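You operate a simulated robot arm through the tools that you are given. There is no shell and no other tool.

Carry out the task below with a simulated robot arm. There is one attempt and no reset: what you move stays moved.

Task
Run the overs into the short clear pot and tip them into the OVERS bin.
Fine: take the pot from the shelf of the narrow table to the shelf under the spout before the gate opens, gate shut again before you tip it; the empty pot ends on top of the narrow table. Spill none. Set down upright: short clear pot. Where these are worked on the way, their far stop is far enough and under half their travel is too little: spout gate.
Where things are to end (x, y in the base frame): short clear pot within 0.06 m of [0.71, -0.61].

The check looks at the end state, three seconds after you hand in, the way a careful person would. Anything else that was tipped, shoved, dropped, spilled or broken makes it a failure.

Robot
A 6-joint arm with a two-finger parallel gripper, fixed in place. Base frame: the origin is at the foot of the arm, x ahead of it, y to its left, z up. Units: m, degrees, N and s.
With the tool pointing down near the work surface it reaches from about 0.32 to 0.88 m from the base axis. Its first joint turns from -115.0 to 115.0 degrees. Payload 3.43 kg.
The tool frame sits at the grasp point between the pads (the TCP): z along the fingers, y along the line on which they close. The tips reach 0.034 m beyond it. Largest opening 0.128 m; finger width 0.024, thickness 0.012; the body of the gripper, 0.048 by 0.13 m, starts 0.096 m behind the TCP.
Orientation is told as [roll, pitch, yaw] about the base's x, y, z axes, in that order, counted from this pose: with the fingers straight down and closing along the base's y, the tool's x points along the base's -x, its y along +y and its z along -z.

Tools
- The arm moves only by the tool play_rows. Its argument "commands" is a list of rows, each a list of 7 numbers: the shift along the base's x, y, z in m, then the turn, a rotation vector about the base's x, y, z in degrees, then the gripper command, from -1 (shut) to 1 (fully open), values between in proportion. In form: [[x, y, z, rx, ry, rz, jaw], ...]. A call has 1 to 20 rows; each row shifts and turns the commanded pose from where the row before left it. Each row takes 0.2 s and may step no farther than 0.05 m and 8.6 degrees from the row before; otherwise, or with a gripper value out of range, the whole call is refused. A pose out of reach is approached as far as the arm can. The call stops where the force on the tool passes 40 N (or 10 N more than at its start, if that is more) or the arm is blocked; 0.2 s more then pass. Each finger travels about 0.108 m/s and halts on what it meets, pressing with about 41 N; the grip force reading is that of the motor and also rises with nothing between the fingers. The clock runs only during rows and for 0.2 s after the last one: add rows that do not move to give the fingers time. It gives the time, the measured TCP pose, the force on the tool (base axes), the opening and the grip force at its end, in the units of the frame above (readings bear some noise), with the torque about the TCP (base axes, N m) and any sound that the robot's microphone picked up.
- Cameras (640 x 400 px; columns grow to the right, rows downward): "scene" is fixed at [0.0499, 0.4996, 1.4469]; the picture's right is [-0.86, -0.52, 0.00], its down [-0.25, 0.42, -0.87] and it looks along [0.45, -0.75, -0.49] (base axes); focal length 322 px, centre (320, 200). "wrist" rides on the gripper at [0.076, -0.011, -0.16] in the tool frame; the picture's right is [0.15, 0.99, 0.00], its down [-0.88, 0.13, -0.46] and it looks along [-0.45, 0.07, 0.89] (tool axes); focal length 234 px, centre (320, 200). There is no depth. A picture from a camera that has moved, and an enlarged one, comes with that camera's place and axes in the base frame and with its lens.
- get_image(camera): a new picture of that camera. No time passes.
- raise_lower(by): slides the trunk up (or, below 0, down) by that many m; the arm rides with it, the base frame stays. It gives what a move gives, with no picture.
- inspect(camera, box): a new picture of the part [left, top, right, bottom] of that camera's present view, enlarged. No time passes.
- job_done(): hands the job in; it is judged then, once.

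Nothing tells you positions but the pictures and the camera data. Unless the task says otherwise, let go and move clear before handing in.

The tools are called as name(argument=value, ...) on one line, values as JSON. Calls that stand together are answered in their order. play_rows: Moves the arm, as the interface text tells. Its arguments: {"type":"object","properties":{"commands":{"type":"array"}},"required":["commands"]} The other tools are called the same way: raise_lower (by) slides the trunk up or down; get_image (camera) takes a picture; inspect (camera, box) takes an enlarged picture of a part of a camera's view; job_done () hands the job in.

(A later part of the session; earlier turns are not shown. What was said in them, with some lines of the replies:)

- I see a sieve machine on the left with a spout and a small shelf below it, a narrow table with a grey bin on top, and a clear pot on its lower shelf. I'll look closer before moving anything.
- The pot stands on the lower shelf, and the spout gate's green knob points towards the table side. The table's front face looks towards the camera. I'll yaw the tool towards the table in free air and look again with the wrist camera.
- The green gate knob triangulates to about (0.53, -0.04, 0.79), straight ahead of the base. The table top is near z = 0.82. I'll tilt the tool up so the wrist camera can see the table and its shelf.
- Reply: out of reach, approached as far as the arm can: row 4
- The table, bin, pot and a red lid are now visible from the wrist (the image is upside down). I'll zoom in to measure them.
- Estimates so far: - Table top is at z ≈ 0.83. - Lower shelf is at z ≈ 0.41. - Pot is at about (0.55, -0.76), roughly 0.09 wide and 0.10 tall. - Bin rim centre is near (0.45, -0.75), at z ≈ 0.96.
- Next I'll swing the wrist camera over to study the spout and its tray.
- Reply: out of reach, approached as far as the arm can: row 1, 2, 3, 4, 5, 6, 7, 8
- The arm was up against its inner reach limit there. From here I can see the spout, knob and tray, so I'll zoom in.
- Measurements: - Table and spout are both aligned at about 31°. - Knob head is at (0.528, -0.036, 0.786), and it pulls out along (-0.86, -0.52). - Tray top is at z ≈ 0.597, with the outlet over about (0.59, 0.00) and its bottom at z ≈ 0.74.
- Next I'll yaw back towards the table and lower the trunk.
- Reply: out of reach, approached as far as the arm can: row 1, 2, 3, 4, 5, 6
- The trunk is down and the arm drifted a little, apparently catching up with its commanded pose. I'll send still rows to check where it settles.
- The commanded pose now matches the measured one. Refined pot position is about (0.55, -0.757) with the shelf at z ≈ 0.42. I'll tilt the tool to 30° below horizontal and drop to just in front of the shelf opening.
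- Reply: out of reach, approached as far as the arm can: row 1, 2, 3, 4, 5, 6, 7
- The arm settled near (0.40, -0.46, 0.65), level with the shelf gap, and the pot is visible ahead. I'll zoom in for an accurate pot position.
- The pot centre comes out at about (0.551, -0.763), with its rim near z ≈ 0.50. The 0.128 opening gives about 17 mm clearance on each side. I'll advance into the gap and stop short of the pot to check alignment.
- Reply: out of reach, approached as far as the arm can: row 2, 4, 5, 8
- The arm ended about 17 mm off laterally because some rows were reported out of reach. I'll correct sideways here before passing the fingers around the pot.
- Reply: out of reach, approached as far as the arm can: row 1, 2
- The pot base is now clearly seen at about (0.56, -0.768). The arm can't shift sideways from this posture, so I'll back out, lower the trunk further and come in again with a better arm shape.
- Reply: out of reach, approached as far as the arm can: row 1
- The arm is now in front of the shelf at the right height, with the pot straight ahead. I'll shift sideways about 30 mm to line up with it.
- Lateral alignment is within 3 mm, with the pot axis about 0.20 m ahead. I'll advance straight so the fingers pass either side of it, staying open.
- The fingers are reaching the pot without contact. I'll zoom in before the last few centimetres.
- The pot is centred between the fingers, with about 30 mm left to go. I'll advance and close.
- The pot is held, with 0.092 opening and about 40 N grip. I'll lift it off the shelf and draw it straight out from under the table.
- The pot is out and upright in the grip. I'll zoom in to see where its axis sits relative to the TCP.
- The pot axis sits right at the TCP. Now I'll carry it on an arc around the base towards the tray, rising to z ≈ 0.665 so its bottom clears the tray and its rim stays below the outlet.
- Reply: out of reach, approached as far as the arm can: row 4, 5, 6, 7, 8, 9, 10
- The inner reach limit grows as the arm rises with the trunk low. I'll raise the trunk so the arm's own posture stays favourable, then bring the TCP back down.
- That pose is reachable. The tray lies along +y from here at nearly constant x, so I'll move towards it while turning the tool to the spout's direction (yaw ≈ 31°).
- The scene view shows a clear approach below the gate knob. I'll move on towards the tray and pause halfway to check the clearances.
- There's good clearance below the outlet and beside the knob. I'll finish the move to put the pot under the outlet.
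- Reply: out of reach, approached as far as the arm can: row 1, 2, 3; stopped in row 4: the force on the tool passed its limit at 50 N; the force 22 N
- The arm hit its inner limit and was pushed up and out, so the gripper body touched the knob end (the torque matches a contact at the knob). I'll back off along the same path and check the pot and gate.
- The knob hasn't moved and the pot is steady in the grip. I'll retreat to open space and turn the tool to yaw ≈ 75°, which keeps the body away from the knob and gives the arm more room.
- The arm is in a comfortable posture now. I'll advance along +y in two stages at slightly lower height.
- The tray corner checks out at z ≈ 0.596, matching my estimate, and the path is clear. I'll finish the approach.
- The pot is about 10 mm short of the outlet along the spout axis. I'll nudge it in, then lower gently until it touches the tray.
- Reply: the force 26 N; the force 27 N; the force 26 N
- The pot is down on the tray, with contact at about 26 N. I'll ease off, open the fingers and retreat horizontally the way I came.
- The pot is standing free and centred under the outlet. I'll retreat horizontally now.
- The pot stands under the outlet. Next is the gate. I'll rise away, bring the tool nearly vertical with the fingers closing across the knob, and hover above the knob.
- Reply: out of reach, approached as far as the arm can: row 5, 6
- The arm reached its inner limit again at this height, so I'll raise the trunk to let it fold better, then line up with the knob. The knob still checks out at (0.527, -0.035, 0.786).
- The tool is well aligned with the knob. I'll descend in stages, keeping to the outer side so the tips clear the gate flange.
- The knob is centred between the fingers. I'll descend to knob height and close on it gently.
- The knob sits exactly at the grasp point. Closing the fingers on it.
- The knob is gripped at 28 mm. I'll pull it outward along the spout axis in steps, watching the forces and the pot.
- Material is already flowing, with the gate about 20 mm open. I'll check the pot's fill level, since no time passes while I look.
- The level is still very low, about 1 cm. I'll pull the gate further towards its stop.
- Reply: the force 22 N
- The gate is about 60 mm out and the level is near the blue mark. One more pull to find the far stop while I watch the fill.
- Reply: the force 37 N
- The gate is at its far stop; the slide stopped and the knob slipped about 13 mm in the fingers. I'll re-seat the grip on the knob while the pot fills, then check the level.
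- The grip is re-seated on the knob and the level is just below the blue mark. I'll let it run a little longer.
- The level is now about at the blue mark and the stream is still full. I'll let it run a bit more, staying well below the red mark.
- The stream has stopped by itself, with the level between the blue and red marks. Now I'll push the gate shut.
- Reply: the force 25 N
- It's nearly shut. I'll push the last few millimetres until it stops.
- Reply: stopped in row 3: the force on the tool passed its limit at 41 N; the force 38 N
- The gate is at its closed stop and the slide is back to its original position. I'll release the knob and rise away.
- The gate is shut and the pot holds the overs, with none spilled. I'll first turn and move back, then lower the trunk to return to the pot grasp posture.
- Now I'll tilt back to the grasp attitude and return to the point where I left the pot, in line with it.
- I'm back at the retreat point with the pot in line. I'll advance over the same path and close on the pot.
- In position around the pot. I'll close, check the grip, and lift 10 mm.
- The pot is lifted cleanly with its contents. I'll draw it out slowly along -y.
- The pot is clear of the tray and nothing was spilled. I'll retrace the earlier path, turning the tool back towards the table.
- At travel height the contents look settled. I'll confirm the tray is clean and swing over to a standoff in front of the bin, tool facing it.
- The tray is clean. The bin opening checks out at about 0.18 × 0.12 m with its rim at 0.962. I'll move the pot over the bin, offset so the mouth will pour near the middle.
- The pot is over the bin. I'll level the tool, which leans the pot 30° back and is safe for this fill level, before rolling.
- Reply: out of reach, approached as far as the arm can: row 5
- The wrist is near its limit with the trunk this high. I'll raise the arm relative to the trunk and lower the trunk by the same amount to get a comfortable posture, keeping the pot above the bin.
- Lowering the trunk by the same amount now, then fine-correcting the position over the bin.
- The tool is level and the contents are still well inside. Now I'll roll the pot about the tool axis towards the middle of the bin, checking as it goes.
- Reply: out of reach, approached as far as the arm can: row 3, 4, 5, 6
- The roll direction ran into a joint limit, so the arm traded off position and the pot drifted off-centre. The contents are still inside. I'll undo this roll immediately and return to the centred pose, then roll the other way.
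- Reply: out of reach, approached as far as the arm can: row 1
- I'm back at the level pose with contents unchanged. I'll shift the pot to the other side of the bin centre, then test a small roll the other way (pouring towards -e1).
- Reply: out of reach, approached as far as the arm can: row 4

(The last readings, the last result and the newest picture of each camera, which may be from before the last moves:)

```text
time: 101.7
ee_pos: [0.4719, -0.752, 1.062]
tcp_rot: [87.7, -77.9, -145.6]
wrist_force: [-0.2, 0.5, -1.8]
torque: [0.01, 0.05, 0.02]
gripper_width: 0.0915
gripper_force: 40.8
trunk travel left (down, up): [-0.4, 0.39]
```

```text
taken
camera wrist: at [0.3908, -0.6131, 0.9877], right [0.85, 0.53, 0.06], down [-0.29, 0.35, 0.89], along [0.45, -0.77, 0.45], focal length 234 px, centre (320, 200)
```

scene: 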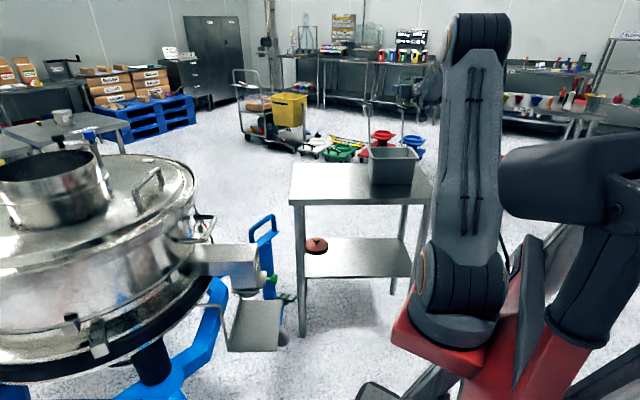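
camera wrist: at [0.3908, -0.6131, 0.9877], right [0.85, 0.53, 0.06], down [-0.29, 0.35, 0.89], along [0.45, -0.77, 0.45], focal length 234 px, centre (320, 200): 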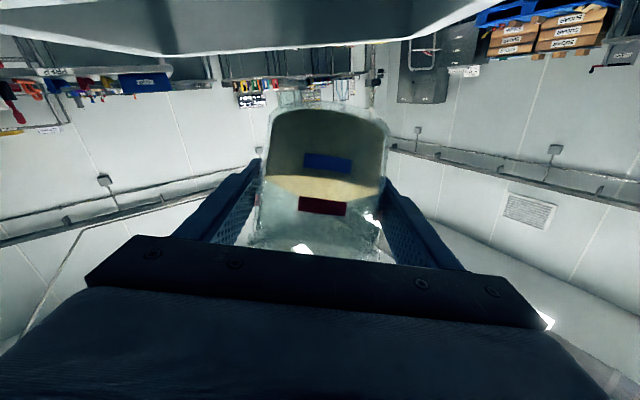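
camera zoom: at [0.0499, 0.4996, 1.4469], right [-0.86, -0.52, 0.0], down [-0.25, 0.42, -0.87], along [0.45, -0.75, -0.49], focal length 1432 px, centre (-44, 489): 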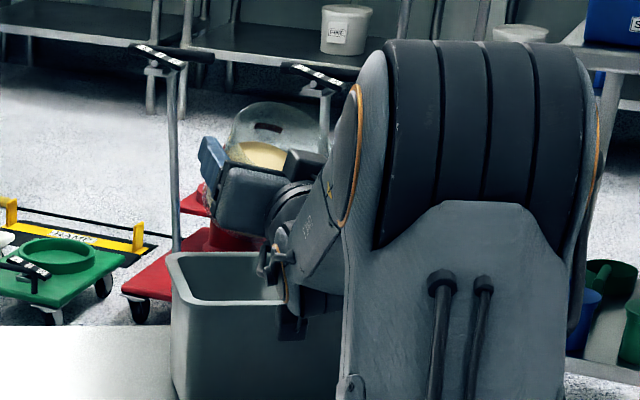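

The roll works freely in this direction and the position holds. I'll continue rolling in stages with a small position trim.

play_rows(commands=[[0.0035, 0.002, 0, 3.1, -5.14, 0, -1], [0.0035, 0.002, 0, 3.1, -5.14, 0, -1], [0, 0, 0, 3.1, -5.14, 0, -1], [0, 0, 0, 3.1, -5.14, 0, -1], [0, 0, 0, 0, 0, 0, -1]])

inspect(camera="scene", box=[330, 90, 474, 180])

get_image(camera="wrist")

```text
time: 102.8
ee_pos: [0.4742, -0.7507, 1.0645]
tcp_rot: [89.5, -54.0, -147.4]
wrist_force: [-0.7, -0.4, -2.1]
torque: [0.01, 0.02, 0.02]
gripper_width: 0.0917
gripper_force: 41.1
out of reach, approached as far as the arm can: row 2
trunk travel left (down, up): [-0.4, 0.39]
```

```text
4.44 times, centred on (402, 135) of scene
camera zoom: at [0.0499, 0.4996, 1.4469], right [-0.86, -0.52, 0.0], down [-0.25, 0.42, -0.87], along [0.45, -0.75, -0.49], focal length 1432 px, centre (-44, 489)
```

zoom: 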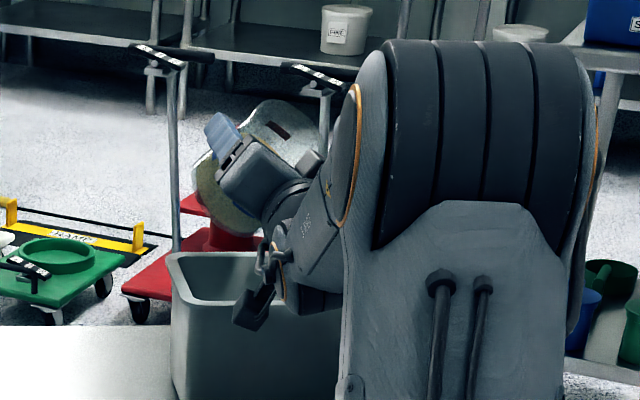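

```text
taken
camera wrist: at [0.4187, -0.5966, 0.9979], right [0.75, 0.47, 0.46], down [-0.59, 0.16, 0.79], along [0.3, -0.87, 0.4], focal length 234 px, centre (320, 200)
```

wrist: 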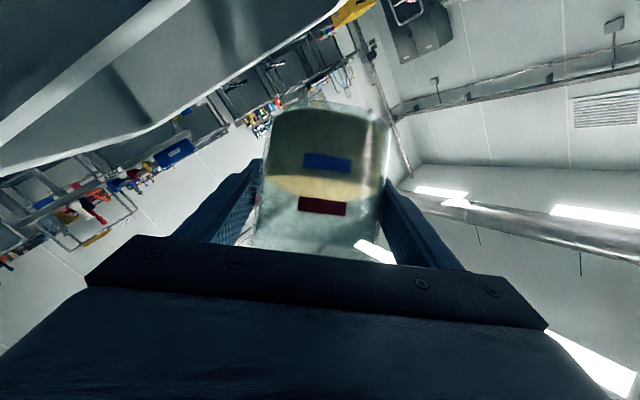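

The pot is now tilted about 45° and nothing is flowing yet. The mouth is still over the bin, so I'll lower slightly and keep rolling slowly.

play_rows(commands=[[0.0018, -0.003, -0.0075, 0, 0, 0, -1], [0.0018, -0.003, -0.0075, 0, 0, 0, -1], [0, 0, 0, 2.07, -3.42, 0, -1], [0, 0, 0, 2.07, -3.42, 0, -1], [0, 0, 0, 2.07, -3.42, 0, -1], [0, 0, 0, 2.07, -3.42, 0, -1]])

inspect(camera="scene", box=[330, 90, 474, 180])

get_image(camera="wrist")

```text
time: 104.2
ee_pos: [0.4747, -0.7587, 1.0496]
tcp_rot: [89.8, -37.9, -147.7]
wrist_force: [0.4, 0.0, -1.7]
torque: [-0.05, 0.01, -0.02]
gripper_width: 0.0916
gripper_force: 40.8
out of reach, approached as far as the arm can: row 2
trunk travel left (down, up): [-0.4, 0.39]
```

```text
4.44 times, centred on (402, 135) of scene
camera zoom: at [0.0499, 0.4996, 1.4469], right [-0.86, -0.52, 0.0], down [-0.25, 0.42, -0.87], along [0.45, -0.75, -0.49], focal length 1432 px, centre (-44, 489)
```

zoom: 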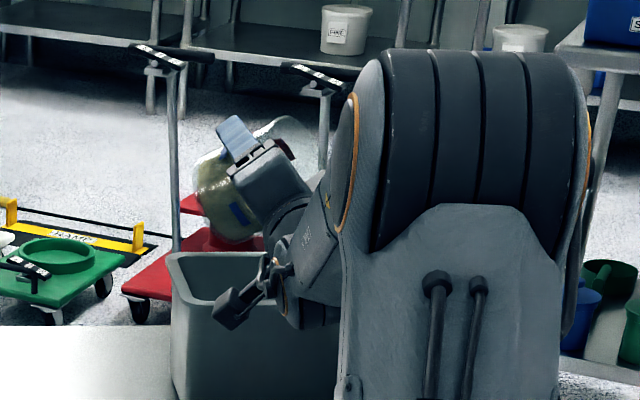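

```text
taken
camera wrist: at [0.4337, -0.5954, 0.9957], right [0.61, 0.38, 0.69], down [-0.76, 0.06, 0.65], along [0.21, -0.92, 0.33], focal length 234 px, centre (320, 200)
```

wrist: 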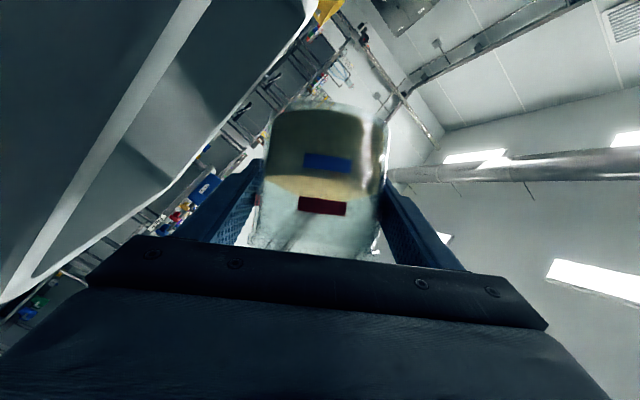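

It's holding well at about 52° of roll. Continuing slowly.

play_rows(commands=[[0, 0, 0, 2.07, -3.42, 0, -1], [0, 0, 0, 2.07, -3.42, 0, -1], [0, 0, 0, 2.07, -3.42, 0, -1], [0, 0, 0, 2.07, -3.42, 0, -1]])

inspect(camera="scene", box=[330, 90, 474, 180])

get_image(camera="wrist")

```text
time: 105.2
ee_pos: [0.4752, -0.7592, 1.0491]
tcp_rot: [89.9, -21.8, -147.8]
wrist_force: [-0.1, -0.4, -2.5]
torque: [0.0, 0.02, 0.01]
gripper_width: 0.0918
gripper_force: 41.3
trunk travel left (down, up): [-0.4, 0.39]
```

```text
4.44 times, centred on (402, 135) of scene
camera zoom: at [0.0499, 0.4996, 1.4469], right [-0.86, -0.52, 0.0], down [-0.25, 0.42, -0.87], along [0.45, -0.75, -0.49], focal length 1432 px, centre (-44, 489)
```

zoom: 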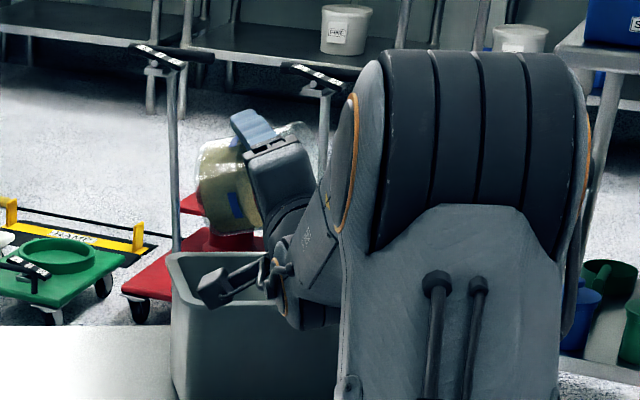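

```text
taken
camera wrist: at [0.445, -0.5889, 1.012], right [0.43, 0.27, 0.86], down [-0.89, -0.02, 0.45], along [0.14, -0.96, 0.23], focal length 234 px, centre (320, 200)
```

wrist: 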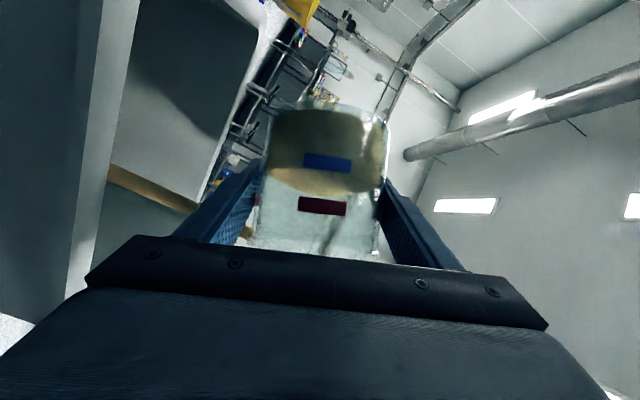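

A stream is now falling from the pot's lip into the bin. I'll hold for a moment and watch it before rolling further.

play_rows(commands=[[0, 0, 0, 0, 0, 0, -1], [0, 0, 0, 0, 0, 0, -1], [0, 0, 0, 0, 0, 0, -1]])

inspect(camera="scene", box=[330, 90, 474, 180])

get_image(camera="wrist")

```text
time: 106.0
ee_pos: [0.4749, -0.7598, 1.0502]
tcp_rot: [89.9, -22.0, -147.8]
wrist_force: [0.9, -0.2, -1.5]
torque: [-0.03, 0.03, 0.01]
gripper_width: 0.0919
gripper_force: 41.2
trunk travel left (down, up): [-0.4, 0.39]
```

```text
4.44 times, centred on (402, 135) of scene
camera zoom: at [0.0499, 0.4996, 1.4469], right [-0.86, -0.52, 0.0], down [-0.25, 0.42, -0.87], along [0.45, -0.75, -0.49], focal length 1432 px, centre (-44, 489)
```

zoom: 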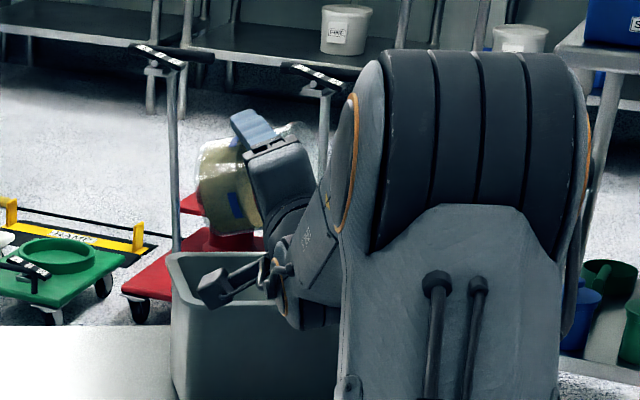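

```text
taken
camera wrist: at [0.445, -0.5889, 1.0119], right [0.43, 0.27, 0.86], down [-0.89, -0.02, 0.45], along [0.14, -0.96, 0.23], focal length 234 px, centre (320, 200)
```

wrist: 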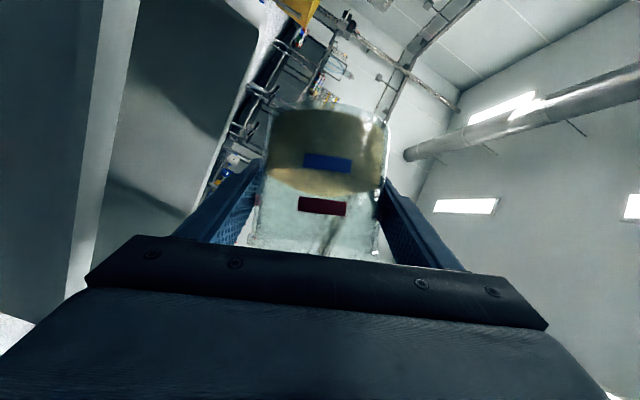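

The stream stops when the rolling stops, so the pour is controlled by angle. I'll continue in small steps.

play_rows(commands=[[0, 0, 0, 2.07, -3.42, 0, -1], [0, 0, 0, 2.07, -3.42, 0, -1]])

get_image(camera="wrist")

play_rows(commands=[[0, 0, 0, 0, 0, 0, -1], [0, 0, 0, 2.07, -3.42, 0, -1], [0, 0, 0, 0, 0, 0, -1], [0, 0, 0, 2.07, -3.42, 0, -1]])

get_image(camera="wrist")

inspect(camera="scene", box=[330, 90, 474, 180])

```text
time: 106.7
ee_pos: [0.4758, -0.758, 1.0508]
tcp_rot: [90.0, -14.0, -147.8]
wrist_force: [-0.4, -0.3, -2.2]
torque: [0.04, 0.02, -0.03]
gripper_width: 0.092
gripper_force: 41.2
trunk travel left (down, up): [-0.4, 0.39]
```

```text
taken
camera wrist: at [0.449, -0.5864, 1.0215], right [0.32, 0.2, 0.92], down [-0.94, -0.05, 0.34], along [0.12, -0.98, 0.17], focal length 234 px, centre (320, 200)
```

wrist: 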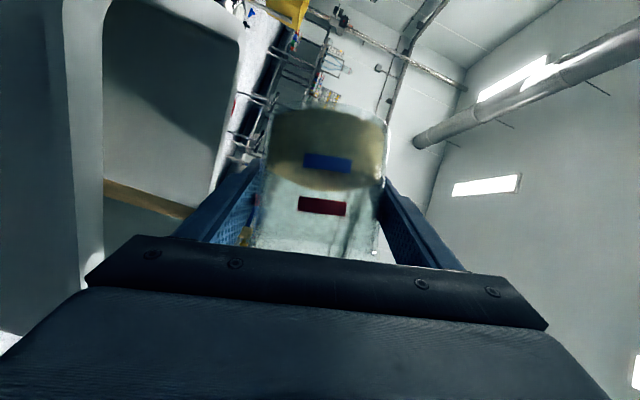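

```text
time: 107.7
ee_pos: [0.4749, -0.7595, 1.0495]
tcp_rot: [90.0, -6.0, -147.7]
wrist_force: [-0.2, 0.2, -1.0]
torque: [-0.04, 0.03, 0.02]
gripper_width: 0.0917
gripper_force: 40.8
trunk travel left (down, up): [-0.4, 0.39]
```

```text
taken
camera wrist: at [0.4514, -0.5843, 1.0317], right [0.21, 0.13, 0.97], down [-0.97, -0.07, 0.22], along [0.1, -0.99, 0.11], focal length 234 px, centre (320, 200)
```

wrist: 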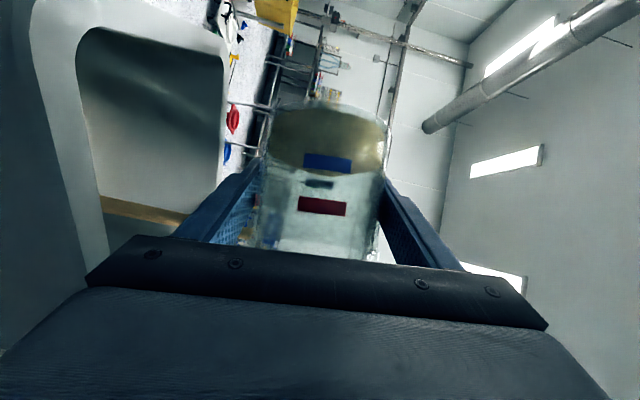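

```text
4.44 times, centred on (402, 135) of scene
camera zoom: at [0.0499, 0.4996, 1.4469], right [-0.86, -0.52, 0.0], down [-0.25, 0.42, -0.87], along [0.45, -0.75, -0.49], focal length 1432 px, centre (-44, 489)
```

zoom: 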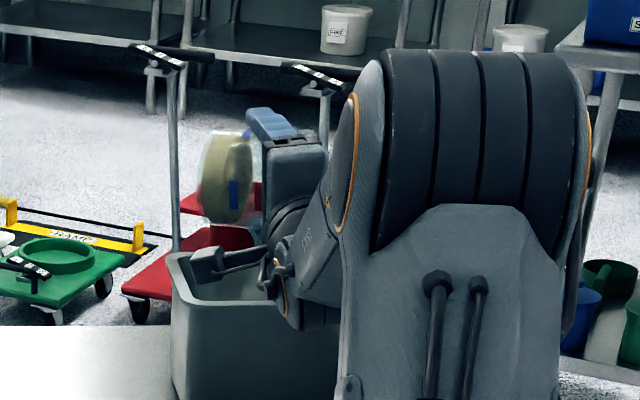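

The stream falls cleanly inside the bin opening. I'll continue the slow roll.

play_rows(commands=[[0, 0, 0, 0, 0, 0, -1], [0, 0, 0, 2.07, -3.42, 0, -1], [0, 0, 0, 0, 0, 0, -1], [0, 0, 0, 2.07, -3.42, 0, -1], [0, 0, 0, 0, 0, 0, -1], [0, 0, 0, 2.07, -3.42, 0, -1], [0, 0, 0, 0, 0, 0, -1], [0, 0, 0, 2.07, -3.42, 0, -1]])

get_image(camera="wrist")

inspect(camera="scene", box=[330, 90, 474, 180])

```text
time: 109.5
ee_pos: [0.4743, -0.7597, 1.0513]
tcp_rot: [90.1, 10.0, -147.8]
wrist_force: [-0.2, -0.4, -1.4]
torque: [0.01, 0.02, 0.04]
gripper_width: 0.092
gripper_force: 41.4
trunk travel left (down, up): [-0.4, 0.39]
```

```text
taken
camera wrist: at [0.4528, -0.5834, 1.0535], right [-0.03, -0.01, 1.0], down [-1.0, -0.09, -0.03], along [0.09, -1.0, -0.01], focal length 234 px, centre (320, 200)
```

wrist: 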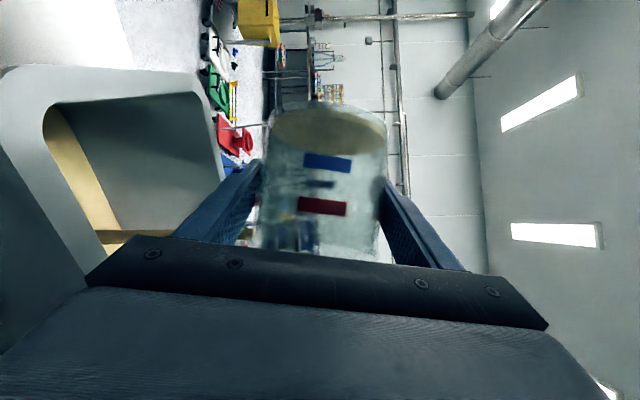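

```text
4.44 times, centred on (402, 135) of scene
camera zoom: at [0.0499, 0.4996, 1.4469], right [-0.86, -0.52, 0.0], down [-0.25, 0.42, -0.87], along [0.45, -0.75, -0.49], focal length 1432 px, centre (-44, 489)
```

zoom: 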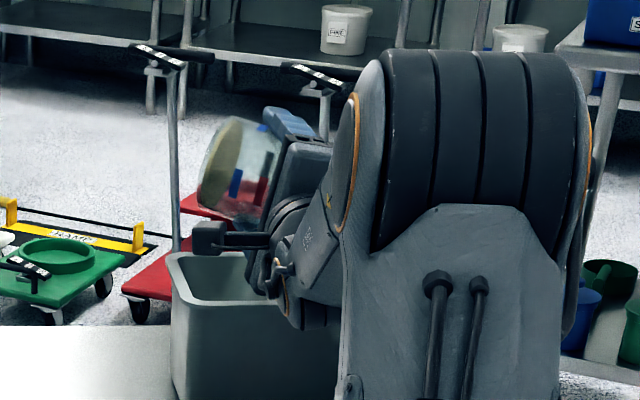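

The bin is collecting the overs and the pot has little left. I'll keep rolling.

play_rows(commands=[[0, 0, 0, 2.07, -3.42, 0, -1], [0, 0, 0, 0, 0, 0, -1], [0, 0, 0, 2.07, -3.42, 0, -1], [0, 0, 0, 0, 0, 0, -1], [0, 0, 0, 2.07, -3.42, 0, -1], [0, 0, 0, 0, 0, 0, -1], [0, 0, 0, 2.07, -3.42, 0, -1], [0, 0, 0, 0, 0, 0, -1], [0, 0, 0, 2.07, -3.42, 0, -1], [0, 0, 0, 0, 0, 0, -1]])

get_image(camera="wrist")

inspect(camera="scene", box=[330, 90, 474, 180])

```text
time: 111.7
ee_pos: [0.4719, -0.7607, 1.0515]
tcp_rot: [90.3, 30.0, -147.9]
wrist_force: [0.1, -0.4, -0.7]
torque: [0.0, 0.0, -0.01]
gripper_width: 0.0917
gripper_force: 40.9
out of reach, approached as far as the arm can: row 5
trunk travel left (down, up): [-0.4, 0.39]
```

```text
taken
camera wrist: at [0.4463, -0.5875, 1.0793], right [-0.31, -0.19, 0.93], down [-0.94, -0.05, -0.33], along [0.11, -0.98, -0.16], focal length 234 px, centre (320, 200)
```

wrist: 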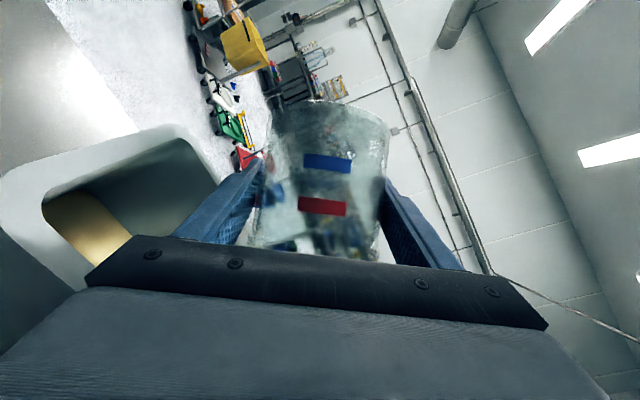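

```text
4.44 times, centred on (402, 135) of scene
camera zoom: at [0.0499, 0.4996, 1.4469], right [-0.86, -0.52, 0.0], down [-0.25, 0.42, -0.87], along [0.45, -0.75, -0.49], focal length 1432 px, centre (-44, 489)
```

zoom: 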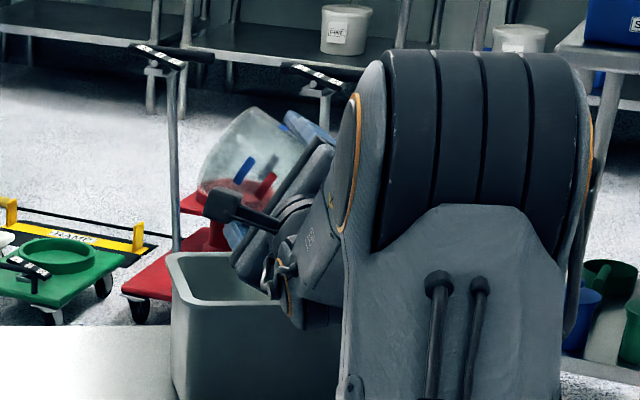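

The pot looks empty and clear. I'll roll a little further to shed any remainder, then check.

play_rows(commands=[[0, 0, 0, 2.58, -4.28, 0, -1], [0, 0, 0, 2.58, -4.28, 0, -1], [0, 0, 0, 2.58, -4.28, 0, -1], [0, 0, 0, 0, 0, 0, -1], [0, 0, 0, 0, 0, 0, -1]])

inspect(camera="wrist", box=[0, 60, 420, 322])

inspect(camera="scene", box=[330, 90, 474, 180])

```text
time: 112.8
ee_pos: [0.4702, -0.7613, 1.0514]
tcp_rot: [90.4, 44.9, -147.8]
wrist_force: [-0.2, 0.8, -1.1]
torque: [0.0, -0.01, 0.0]
gripper_width: 0.0916
gripper_force: 40.7
trunk travel left (down, up): [-0.4, 0.39]
```

```text
1.52 times, centred on (210, 191) of wrist
camera zoom: at [0.4373, -0.5928, 1.097], right [-0.51, -0.31, 0.8], down [-0.85, 0.01, -0.53], along [0.16, -0.95, -0.27], focal length 357 px, centre (488, 214)
```

zoom: 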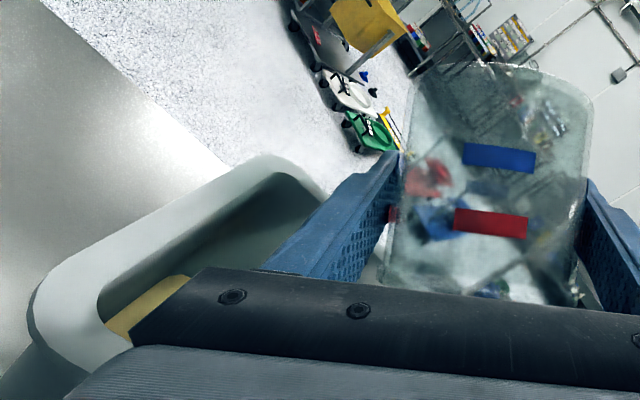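

```text
4.44 times, centred on (402, 135) of scene
camera zoom: at [0.0499, 0.4996, 1.4469], right [-0.86, -0.52, 0.0], down [-0.25, 0.42, -0.87], along [0.45, -0.75, -0.49], focal length 1432 px, centre (-44, 489)
```

zoom: 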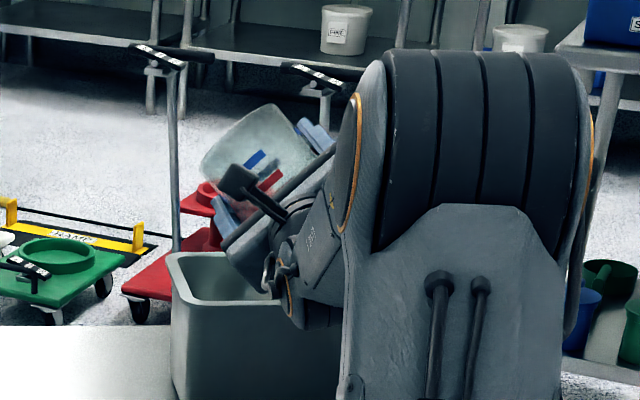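

The pot is empty and the overs are in the bin. I'll roll the pot back upright over the bin.

play_rows(commands=[[0, 0, 0.001, -3.88, 6.42, 0, -1], [0, 0, 0.001, -3.88, 6.42, 0, -1], [0, 0, 0.001, -3.88, 6.42, 0, -1], [0, 0, 0.001, -3.88, 6.42, 0, -1], [0, 0, 0.001, -3.88, 6.42, 0, -1], [0, 0, 0.001, -3.88, 6.42, 0, -1], [0, 0, 0.001, -3.88, 6.42, 0, -1], [0, 0, 0.001, -3.88, 6.42, 0, -1], [0, 0, 0.001, -3.88, 6.42, 0, -1], [0, 0, 0.001, -3.88, 6.42, 0, -1], [0, 0, 0, -3.88, 6.42, 0, -1], [0, 0, 0, -3.88, 6.42, 0, -1], [0, 0, 0, -3.88, 6.42, 0, -1], [0, 0, 0, -3.88, 6.42, 0, -1], [0, 0, 0, -3.88, 6.42, 0, -1], [0, 0, 0, -3.88, 6.42, 0, -1], [0, 0, 0, 0, 0, 0, -1]])

inspect(camera="scene", box=[330, 90, 474, 180])

get_image(camera="wrist")

```text
time: 116.5
ee_pos: [0.4722, -0.7616, 1.0612]
tcp_rot: [88.3, -75.2, -146.7]
wrist_force: [0.3, 0.2, -1.0]
torque: [0.01, 0.02, 0.03]
gripper_width: 0.092
gripper_force: 41.7
trunk travel left (down, up): [-0.4, 0.39]
```

```text
4.44 times, centred on (402, 135) of scene
camera zoom: at [0.0499, 0.4996, 1.4469], right [-0.86, -0.52, 0.0], down [-0.25, 0.42, -0.87], along [0.45, -0.75, -0.49], focal length 1432 px, centre (-44, 489)
```

zoom: 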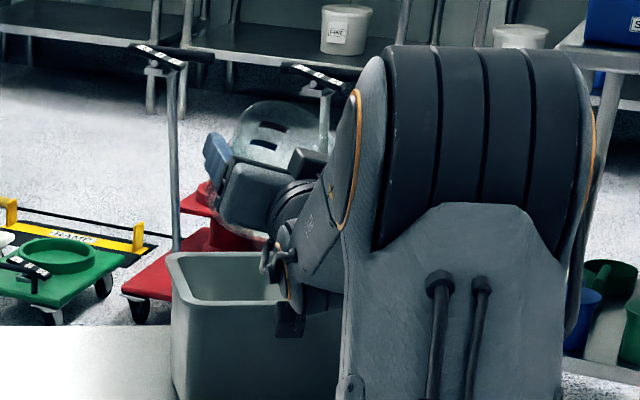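

```text
taken
camera wrist: at [0.3946, -0.6203, 0.9868], right [0.85, 0.52, 0.11], down [-0.32, 0.33, 0.89], along [0.43, -0.79, 0.45], focal length 234 px, centre (320, 200)
```

wrist: 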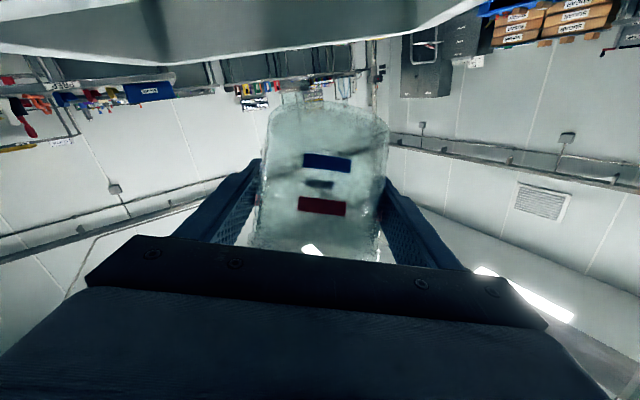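

The pot is clear and nearly upright. I'll finish righting it and restore the 30° downward tool so the pot is vertical.

play_rows(commands=[[0, 0, 0.002, -3.88, 6.42, 0, -1], [0, 0, 0.002, -3.88, 6.42, 0, -1], [0, 0, 0, 0, 0, 0, -1]])

play_rows(commands=[[0, 0, 0.004, 5.14, 3.09, 0, -1], [0, 0, 0.004, 5.14, 3.09, 0, -1], [0, 0, 0.004, 5.14, 3.09, 0, -1], [0, 0, 0.004, 5.14, 3.09, 0, -1], [0, 0, 0.004, 5.14, 3.09, 0, -1], [0, 0, 0, 0, 0, 0, -1]])

get_image(camera="wrist")

get_image(camera="scene")

```text
time: 117.2
ee_pos: [0.4727, -0.7596, 1.0657]
tcp_rot: [-17.7, -89.5, -40.8]
wrist_force: [0.6, 0.5, -1.3]
torque: [0.01, 0.01, 0.02]
gripper_width: 0.0913
gripper_force: 41.2
trunk travel left (down, up): [-0.4, 0.39]
```

```text
time: 118.7
ee_pos: [0.4834, -0.7569, 1.0813]
tcp_rot: [2.5, -67.3, -58.5]
wrist_force: [0.2, 0.1, -1.1]
torque: [0.01, 0.02, 0.02]
gripper_width: 0.0918
gripper_force: 41.3
out of reach, approached as far as the arm can: row 4, 5
trunk travel left (down, up): [-0.4, 0.39]
```

```text
taken
camera wrist: at [0.3755, -0.6157, 1.074], right [0.79, 0.6, -0.12], down [0.05, 0.13, 0.99], along [0.61, -0.79, 0.08], focal length 234 px, centre (320, 200)
```

wrist: 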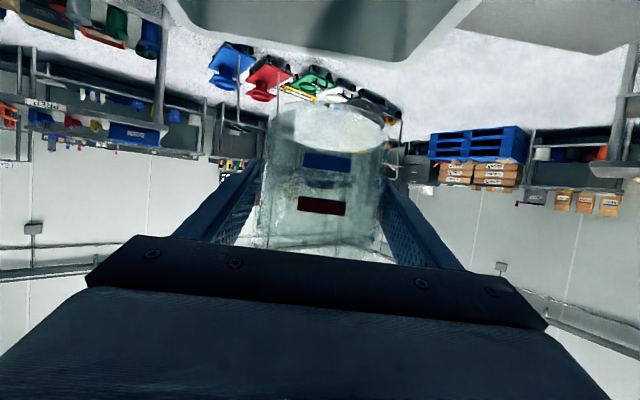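

```text
taken
```

scene: 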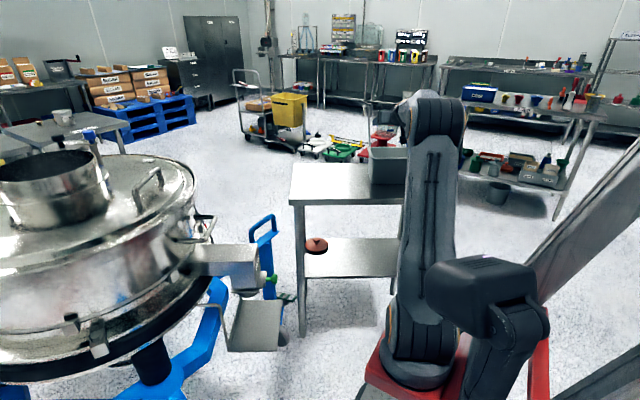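

The pot is empty. The last bit of tilt ran out of reach out here, so I'll pull back towards the base, finish levelling the pot, then carry it to the set-down side.

play_rows(commands=[[-0.0169, 0.0279, 0, 0, 0, 0, -1], [-0.0169, 0.0279, 0, 0, 0, 0, -1], [-0.0169, 0.0279, 0, 0, 0, 0, -1], [-0.01, 0.016, 0, 3.2, 1.93, 0, -1], [0, 0, 0, 3.2, 1.93, 0, -1], [0, 0, 0, 0, 0, 0, -1]])

get_image(camera="wrist")

```text
time: 120.0
ee_pos: [0.4237, -0.6558, 1.0813]
tcp_rot: [2.1, -57.1, -58.9]
wrist_force: [0.4, -0.4, -1.4]
torque: [-0.03, 0.04, 0.02]
gripper_width: 0.092
gripper_force: 40.8
trunk travel left (down, up): [-0.4, 0.39]
```

```text
taken
camera wrist: at [0.3179, -0.5151, 1.1049], right [0.79, 0.61, -0.1], down [0.14, -0.02, 0.99], along [0.6, -0.8, -0.1], focal length 234 px, centre (320, 200)
```

wrist: 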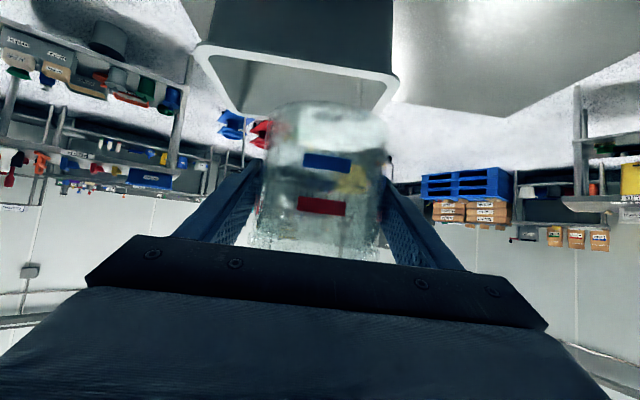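

The pot is nearly vertical again. I'll trim the attitude slightly and carry it sideways, past the bin, to the set-down side of the table.

play_rows(commands=[[0, 0, 0, -2.37, -0.33, 0, -1], [0.0298, 0.0151, 0, 0, 0, 1.75, -1], [0.0298, 0.0151, 0, 0, 0, 1.75, -1], [0.0298, 0.0151, 0, 0, 0, 1.75, -1], [0.0298, 0.0151, 0, 0, 0, 1.75, -1], [0.0298, 0.0151, -0.005, 0, 0, 1.75, -1], [0.0298, 0.0151, -0.01, 0, 0, 1.75, -1], [0.0298, 0.0151, -0.01, 0, 0, 1.75, -1], [0.0298, 0.0151, -0.01, 0, 0, 1.75, -1], [0, 0, 0, 0, 0, 0, -1]])

get_image(camera="wrist")

get_image(camera="scene")

```text
time: 122.2
ee_pos: [0.6609, -0.5335, 1.0461]
tcp_rot: [0.2, -59.4, -43.2]
wrist_force: [-1.3, 0.8, -0.8]
torque: [0.02, 0.04, -0.01]
gripper_width: 0.0916
gripper_force: 41.1
trunk travel left (down, up): [-0.4, 0.39]
```

```text
taken
camera wrist: at [0.5234, -0.4219, 1.0632], right [0.62, 0.77, -0.12], down [0.13, 0.06, 0.99], along [0.77, -0.63, -0.07], focal length 234 px, centre (320, 200)
```

wrist: 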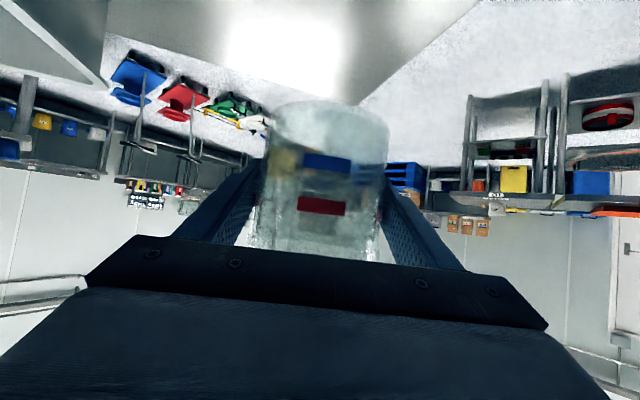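

```text
taken
```

scene: 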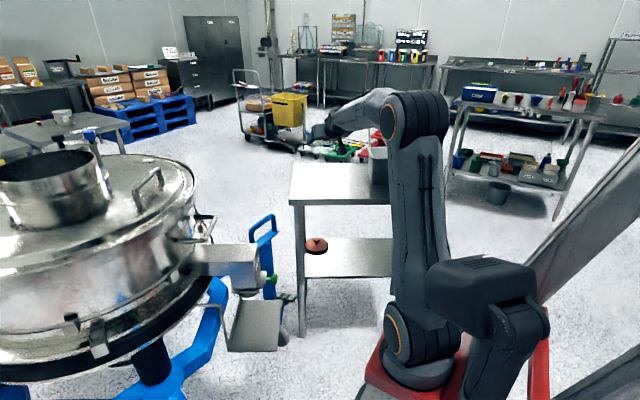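

The pot is upright and past the bin. I'll move over the target spot (0.71, -0.61) and descend to just above the table.

play_rows(commands=[[0.0098, -0.0153, -0.015, 0, 0, 0, -1], [0.0098, -0.0153, -0.025, 0, 0, 0, -1], [0.0098, -0.0153, -0.025, 0, 0, 0, -1], [0.0098, -0.0153, -0.03, 0, 0, 0, -1], [0.0098, -0.0153, -0.03, 0, 0, 0, -1], [0, 0, 0, 0, 0, 0, -1]])

get_image(camera="wrist")

inspect(camera="scene", box=[280, 120, 440, 220])

```text
time: 123.7
ee_pos: [0.7116, -0.6116, 0.9224]
tcp_rot: [0.1, -59.3, -43.1]
wrist_force: [-0.1, 0.2, -0.6]
torque: [-0.02, -0.03, 0.0]
gripper_width: 0.0918
gripper_force: 41.3
trunk travel left (down, up): [-0.4, 0.39]
```

```text
taken
camera wrist: at [0.5734, -0.4985, 0.9392], right [0.62, 0.77, -0.12], down [0.13, 0.06, 0.99], along [0.77, -0.63, -0.07], focal length 234 px, centre (320, 200)
```

wrist: 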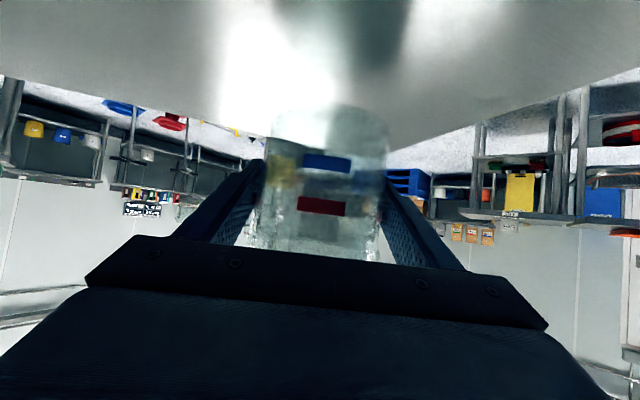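

```text
4.00 times, centred on (360, 170) of scene
camera zoom: at [0.0499, 0.4996, 1.4469], right [-0.86, -0.52, 0.0], down [-0.25, 0.42, -0.87], along [0.45, -0.75, -0.49], focal length 1288 px, centre (160, 320)
```

zoom: 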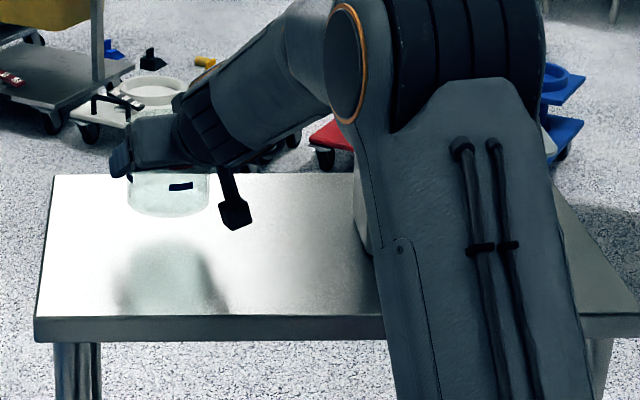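

The pot is right over the target. I'll descend gently until contact.

play_rows(commands=[[0, 0, -0.006, 0, 0, 0, -1], [0, 0, -0.006, 0, 0, 0, -1], [0, 0, -0.005, 0, 0, 0, -1], [0, 0, -0.004, 0, 0, 0, -1], [0, 0, 0, 0, 0, 0, -1]])

play_rows(commands=[[0, 0, -0.003, 0, 0, 0, -1], [0, 0, 0, 0, 0, 0, -1]])

play_rows(commands=[[0, 0, -0.003, 0, 0, 0, -1], [0, 0, 0, 0, 0, 0, -1]])

```text
time: 124.8
ee_pos: [0.7104, -0.6113, 0.9003]
tcp_rot: [0.2, -59.3, -43.2]
wrist_force: [-0.4, 0.3, -0.2]
torque: [0.0, -0.01, -0.02]
gripper_width: 0.0915
gripper_force: 40.9
trunk travel left (down, up): [-0.4, 0.39]
```

```text
time: 125.5
ee_pos: [0.7104, -0.6111, 0.8971]
tcp_rot: [0.1, -59.3, -43.2]
wrist_force: [-0.6, 0.1, -1.1]
torque: [0.0, -0.01, 0.0]
gripper_width: 0.0918
gripper_force: 41.1
trunk travel left (down, up): [-0.4, 0.39]
```

```text
time: 126.0
ee_pos: [0.7108, -0.6111, 0.8952]
tcp_rot: [0.1, -59.3, -43.3]
wrist_force: [0.4, 0.5, 0.4]
torque: [-0.02, 0.01, -0.01]
gripper_width: 0.092
gripper_force: 41.1
trunk travel left (down, up): [-0.4, 0.39]
```

No contact yet, so I'll continue down in small steps.

play_rows(commands=[[0, 0, -0.003, 0, 0, 0, -1], [0, 0, 0, 0, 0, 0, -1]])

play_rows(commands=[[0, 0, -0.002, 0, 0, 0, -1], [0, 0, 0, 0, 0, 0, -1]])

inspect(camera="scene", box=[280, 120, 440, 220])

```text
time: 126.7
ee_pos: [0.71, -0.6101, 0.8907]
tcp_rot: [0.2, -59.4, -43.1]
wrist_force: [-0.3, 0.0, -1.4]
torque: [0.02, 0.03, -0.01]
gripper_width: 0.0918
gripper_force: 40.6
trunk travel left (down, up): [-0.4, 0.39]
```

```text
time: 127.2
ee_pos: [0.7112, -0.6112, 0.891]
tcp_rot: [0.2, -59.5, -43.1]
wrist_force: [-0.8, -1.0, 4.5]
torque: [-0.11, 0.2, -0.01]
gripper_width: 0.0915
gripper_force: 40.9
trunk travel left (down, up): [-0.4, 0.39]
```

```text
4.00 times, centred on (360, 170) of scene
camera zoom: at [0.0499, 0.4996, 1.4469], right [-0.86, -0.52, 0.0], down [-0.25, 0.42, -0.87], along [0.45, -0.75, -0.49], focal length 1288 px, centre (160, 320)
```

zoom: 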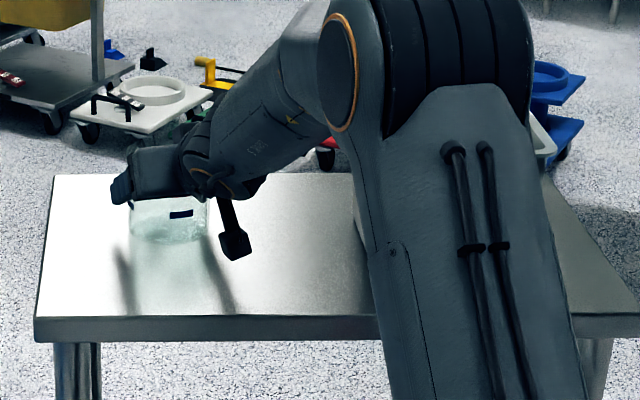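

Contact has just been made. I'll seat it another millimetre, then release.

play_rows(commands=[[0, 0, -0.0015, 0, 0, 0, -1], [0, 0, 0, 0, 0, 0, -1]])

play_rows(commands=[[0, 0, 0, 0, 0, 0, 0.5], [0, 0, 0, 0, 0, 0, 0.75], [0, 0, 0, 0, 0, 0, 1], [0, 0, 0, 0, 0, 0, 1]])

get_image(camera="wrist")

inspect(camera="scene", box=[280, 130, 408, 210])

```text
time: 127.8
ee_pos: [0.7096, -0.6117, 0.8905]
tcp_rot: [0.3, -59.5, -43.2]
wrist_force: [-1.9, 1.4, 14.9]
torque: [-0.11, 0.67, -0.07]
gripper_width: 0.0915
gripper_force: 40.7
trunk travel left (down, up): [-0.4, 0.39]
```

```text
time: 128.8
ee_pos: [0.7104, -0.6115, 0.8878]
tcp_rot: [0.2, -59.3, -43.2]
wrist_force: [0.6, 0.0, -0.5]
torque: [-0.03, 0.0, -0.03]
gripper_width: 0.1279
gripper_force: 0.0
trunk travel left (down, up): [-0.4, 0.39]
```

```text
taken
camera wrist: at [0.5732, -0.4996, 0.9048], right [0.62, 0.77, -0.12], down [0.13, 0.06, 0.99], along [0.77, -0.63, -0.07], focal length 234 px, centre (320, 200)
```

wrist: 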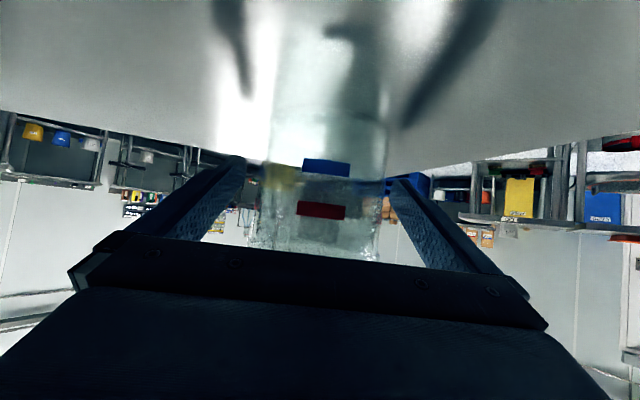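

```text
5.00 times, centred on (344, 170) of scene
camera zoom: at [0.0499, 0.4996, 1.4469], right [-0.86, -0.52, 0.0], down [-0.25, 0.42, -0.87], along [0.45, -0.75, -0.49], focal length 1610 px, centre (200, 350)
```

zoom: 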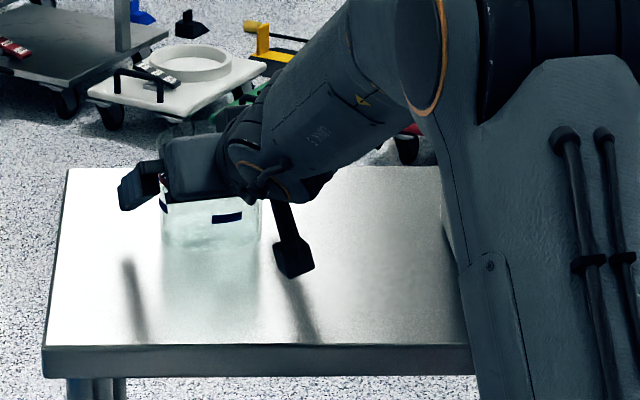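

The pot stands free and upright on the table. I'll retreat straight back along the approach direction, then rise.

play_rows(commands=[[-0.015, 0.0141, 0, 0, 0, 0, 1], [-0.0187, 0.0176, 0, 0, 0, 0, 1], [-0.0187, 0.0176, 0, 0, 0, 0, 1], [-0.0187, 0.0176, 0, 0, 0, 0, 1], [-0.0187, 0.0176, 0.003, 0, 0, 0, 1], [-0.0187, 0.0176, 0.01, 0, 0, 0, 1], [-0.0187, 0.0176, 0.02, 0, 0, 0, 1], [-0.0187, 0.0176, 0.03, 0, 0, 0, 1], [0, 0, 0.03, 0, 0, 0, 1], [0, 0, 0, 0, 0, 0, 1]])

get_image(camera="wrist")

get_image(camera="scene")

inspect(camera="scene", box=[280, 130, 440, 230])

```text
time: 131.1
ee_pos: [0.5659, -0.4747, 0.9802]
tcp_rot: [0.0, -59.4, -43.2]
wrist_force: [0.6, -0.3, 0.3]
torque: [-0.02, 0.0, -0.01]
gripper_width: 0.1282
gripper_force: 0.0
trunk travel left (down, up): [-0.4, 0.39]
```

```text
taken
camera wrist: at [0.4277, -0.3626, 0.9976], right [0.62, 0.77, -0.12], down [0.13, 0.06, 0.99], along [0.77, -0.63, -0.07], focal length 234 px, centre (320, 200)
```

wrist: 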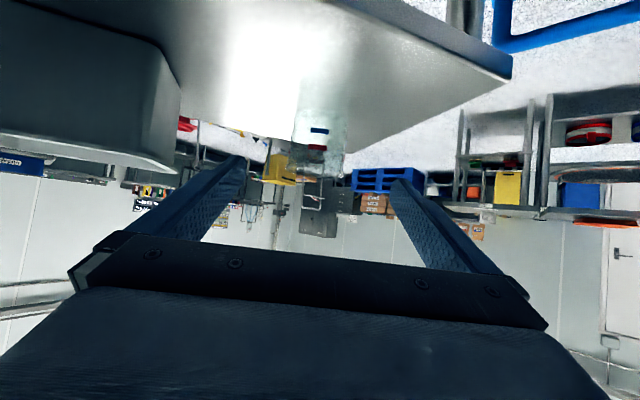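

```text
taken
```

scene: 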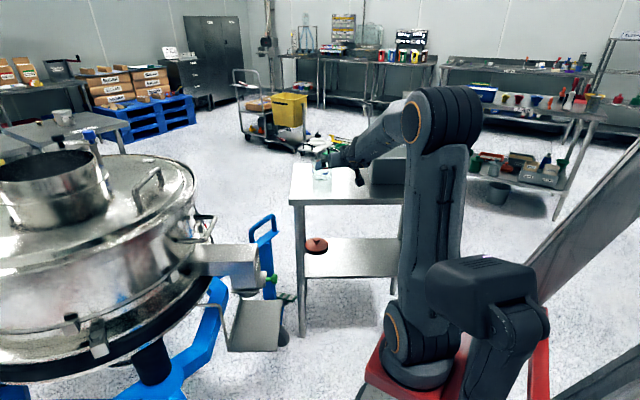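

```text
4.00 times, centred on (360, 180) of scene
camera zoom: at [0.0499, 0.4996, 1.4469], right [-0.86, -0.52, 0.0], down [-0.25, 0.42, -0.87], along [0.45, -0.75, -0.49], focal length 1288 px, centre (160, 280)
```

zoom: 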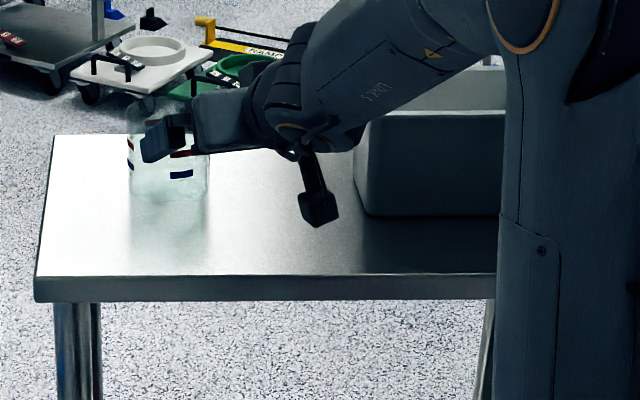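

I'm clear of the pot. I'll rise further and swing the arm aside a little to verify the final state from the scene camera.

play_rows(commands=[[0, 0, 0.03, 0, 0, 0, 1], [0, 0, 0.03, 0, 0, 0, 1], [0, 0, 0.03, 0, 0, 0, 1], [0, 0, 0.03, 0, 0, 0, 1], [-0.03, -0.02, 0.01, 0, 0, -4, 1], [-0.03, -0.02, 0.01, 0, 0, -4, 1], [-0.03, -0.02, 0.01, 0, 0, -4, 1], [-0.03, -0.02, 0.01, 0, 0, -4, 1], [-0.03, -0.02, 0, 0, 0, -4, 1], [0, 0, 0, 0, 0, 0, 1]])

get_image(camera="scene")

inspect(camera="scene", box=[280, 130, 440, 230])

get_image(camera="wrist")

inspect(camera="scene", box=[200, 230, 320, 360])

```text
time: 133.2
ee_pos: [0.4125, -0.5737, 1.1408]
tcp_rot: [0.2, -59.4, -63.3]
wrist_force: [0.1, 0.0, 0.4]
torque: [-0.01, -0.02, -0.01]
gripper_width: 0.128
gripper_force: 0.0
trunk travel left (down, up): [-0.4, 0.39]
```

```text
taken
```

scene: 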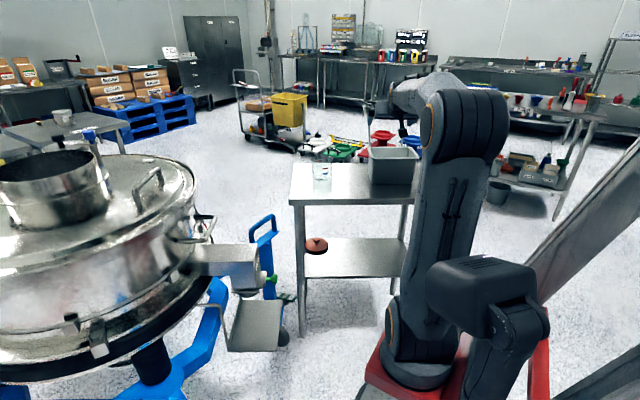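

```text
4.00 times, centred on (360, 180) of scene
camera zoom: at [0.0499, 0.4996, 1.4469], right [-0.86, -0.52, 0.0], down [-0.25, 0.42, -0.87], along [0.45, -0.75, -0.49], focal length 1288 px, centre (160, 280)
```

zoom: 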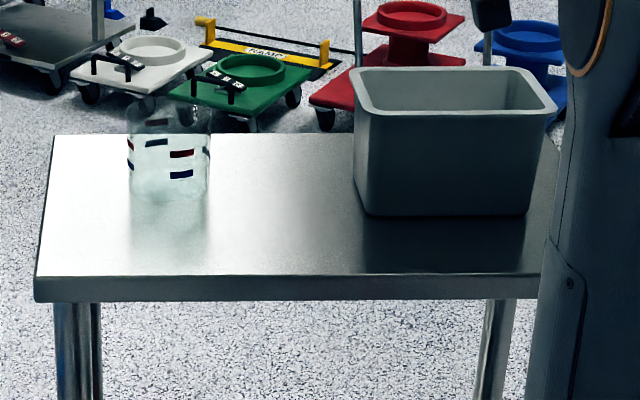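

```text
taken
camera wrist: at [0.3226, -0.4218, 1.1586], right [0.85, 0.51, -0.12], down [0.14, 0.01, 0.99], along [0.51, -0.86, -0.07], focal length 234 px, centre (320, 200)
```

wrist: 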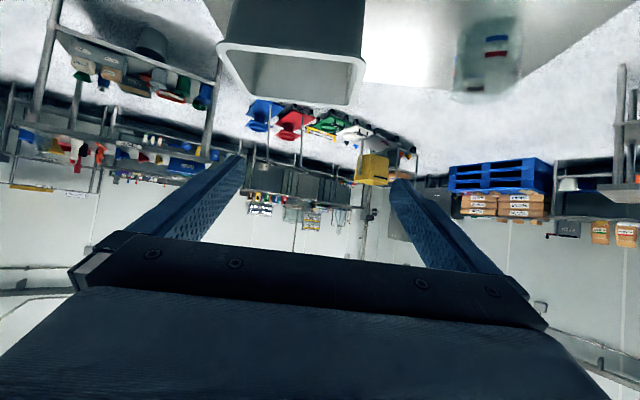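

```text
3.08 times, centred on (260, 295) of scene
camera zoom: at [0.0499, 0.4996, 1.4469], right [-0.86, -0.52, 0.0], down [-0.25, 0.42, -0.87], along [0.45, -0.75, -0.49], focal length 991 px, centre (505, -92)
```

zoom: 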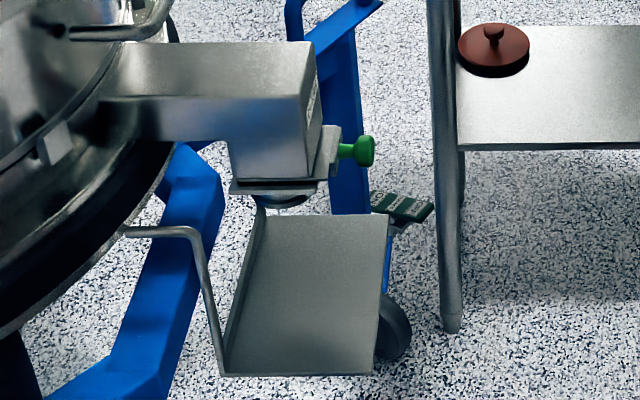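

The final view shows the empty pot upright near (0.71, -0.61), the bin unmoved with the overs in it, the gate shut and the tray clean. The gripper is open and well clear, so I'm handing in.

job_done()

```text
The job is handed in.
```

The job is handed in. The overs ran into the short clear pot and I tipped them into the OVERS bin; I saw no spill in any view.

- **Filling:** The pot went from the narrow table's shelf to the shelf under the spout while the gate was still closed. I pulled the gate to its far stop. The flow ended by itself with the level between the pot's blue and red marks.
- **Gate:** I pushed it back to its closed stop before moving the pot, and the slide is back where it started.
- **Tipping:** I rolled the pot slowly over the bin and the stream fell inside the opening. In the pictures the pot looks empty.
- **Set-down:** The pot stands upright on top of the narrow table, at about (0.71, -0.61). The gripper is open and clear of it.

**Contact on the way:** On my first approach to the spout shelf, the gripper body bumped the end of the gate knob and the move stopped on the force limit. I backed off and came in from another side. The knob had not moved and the gate stayed shut.
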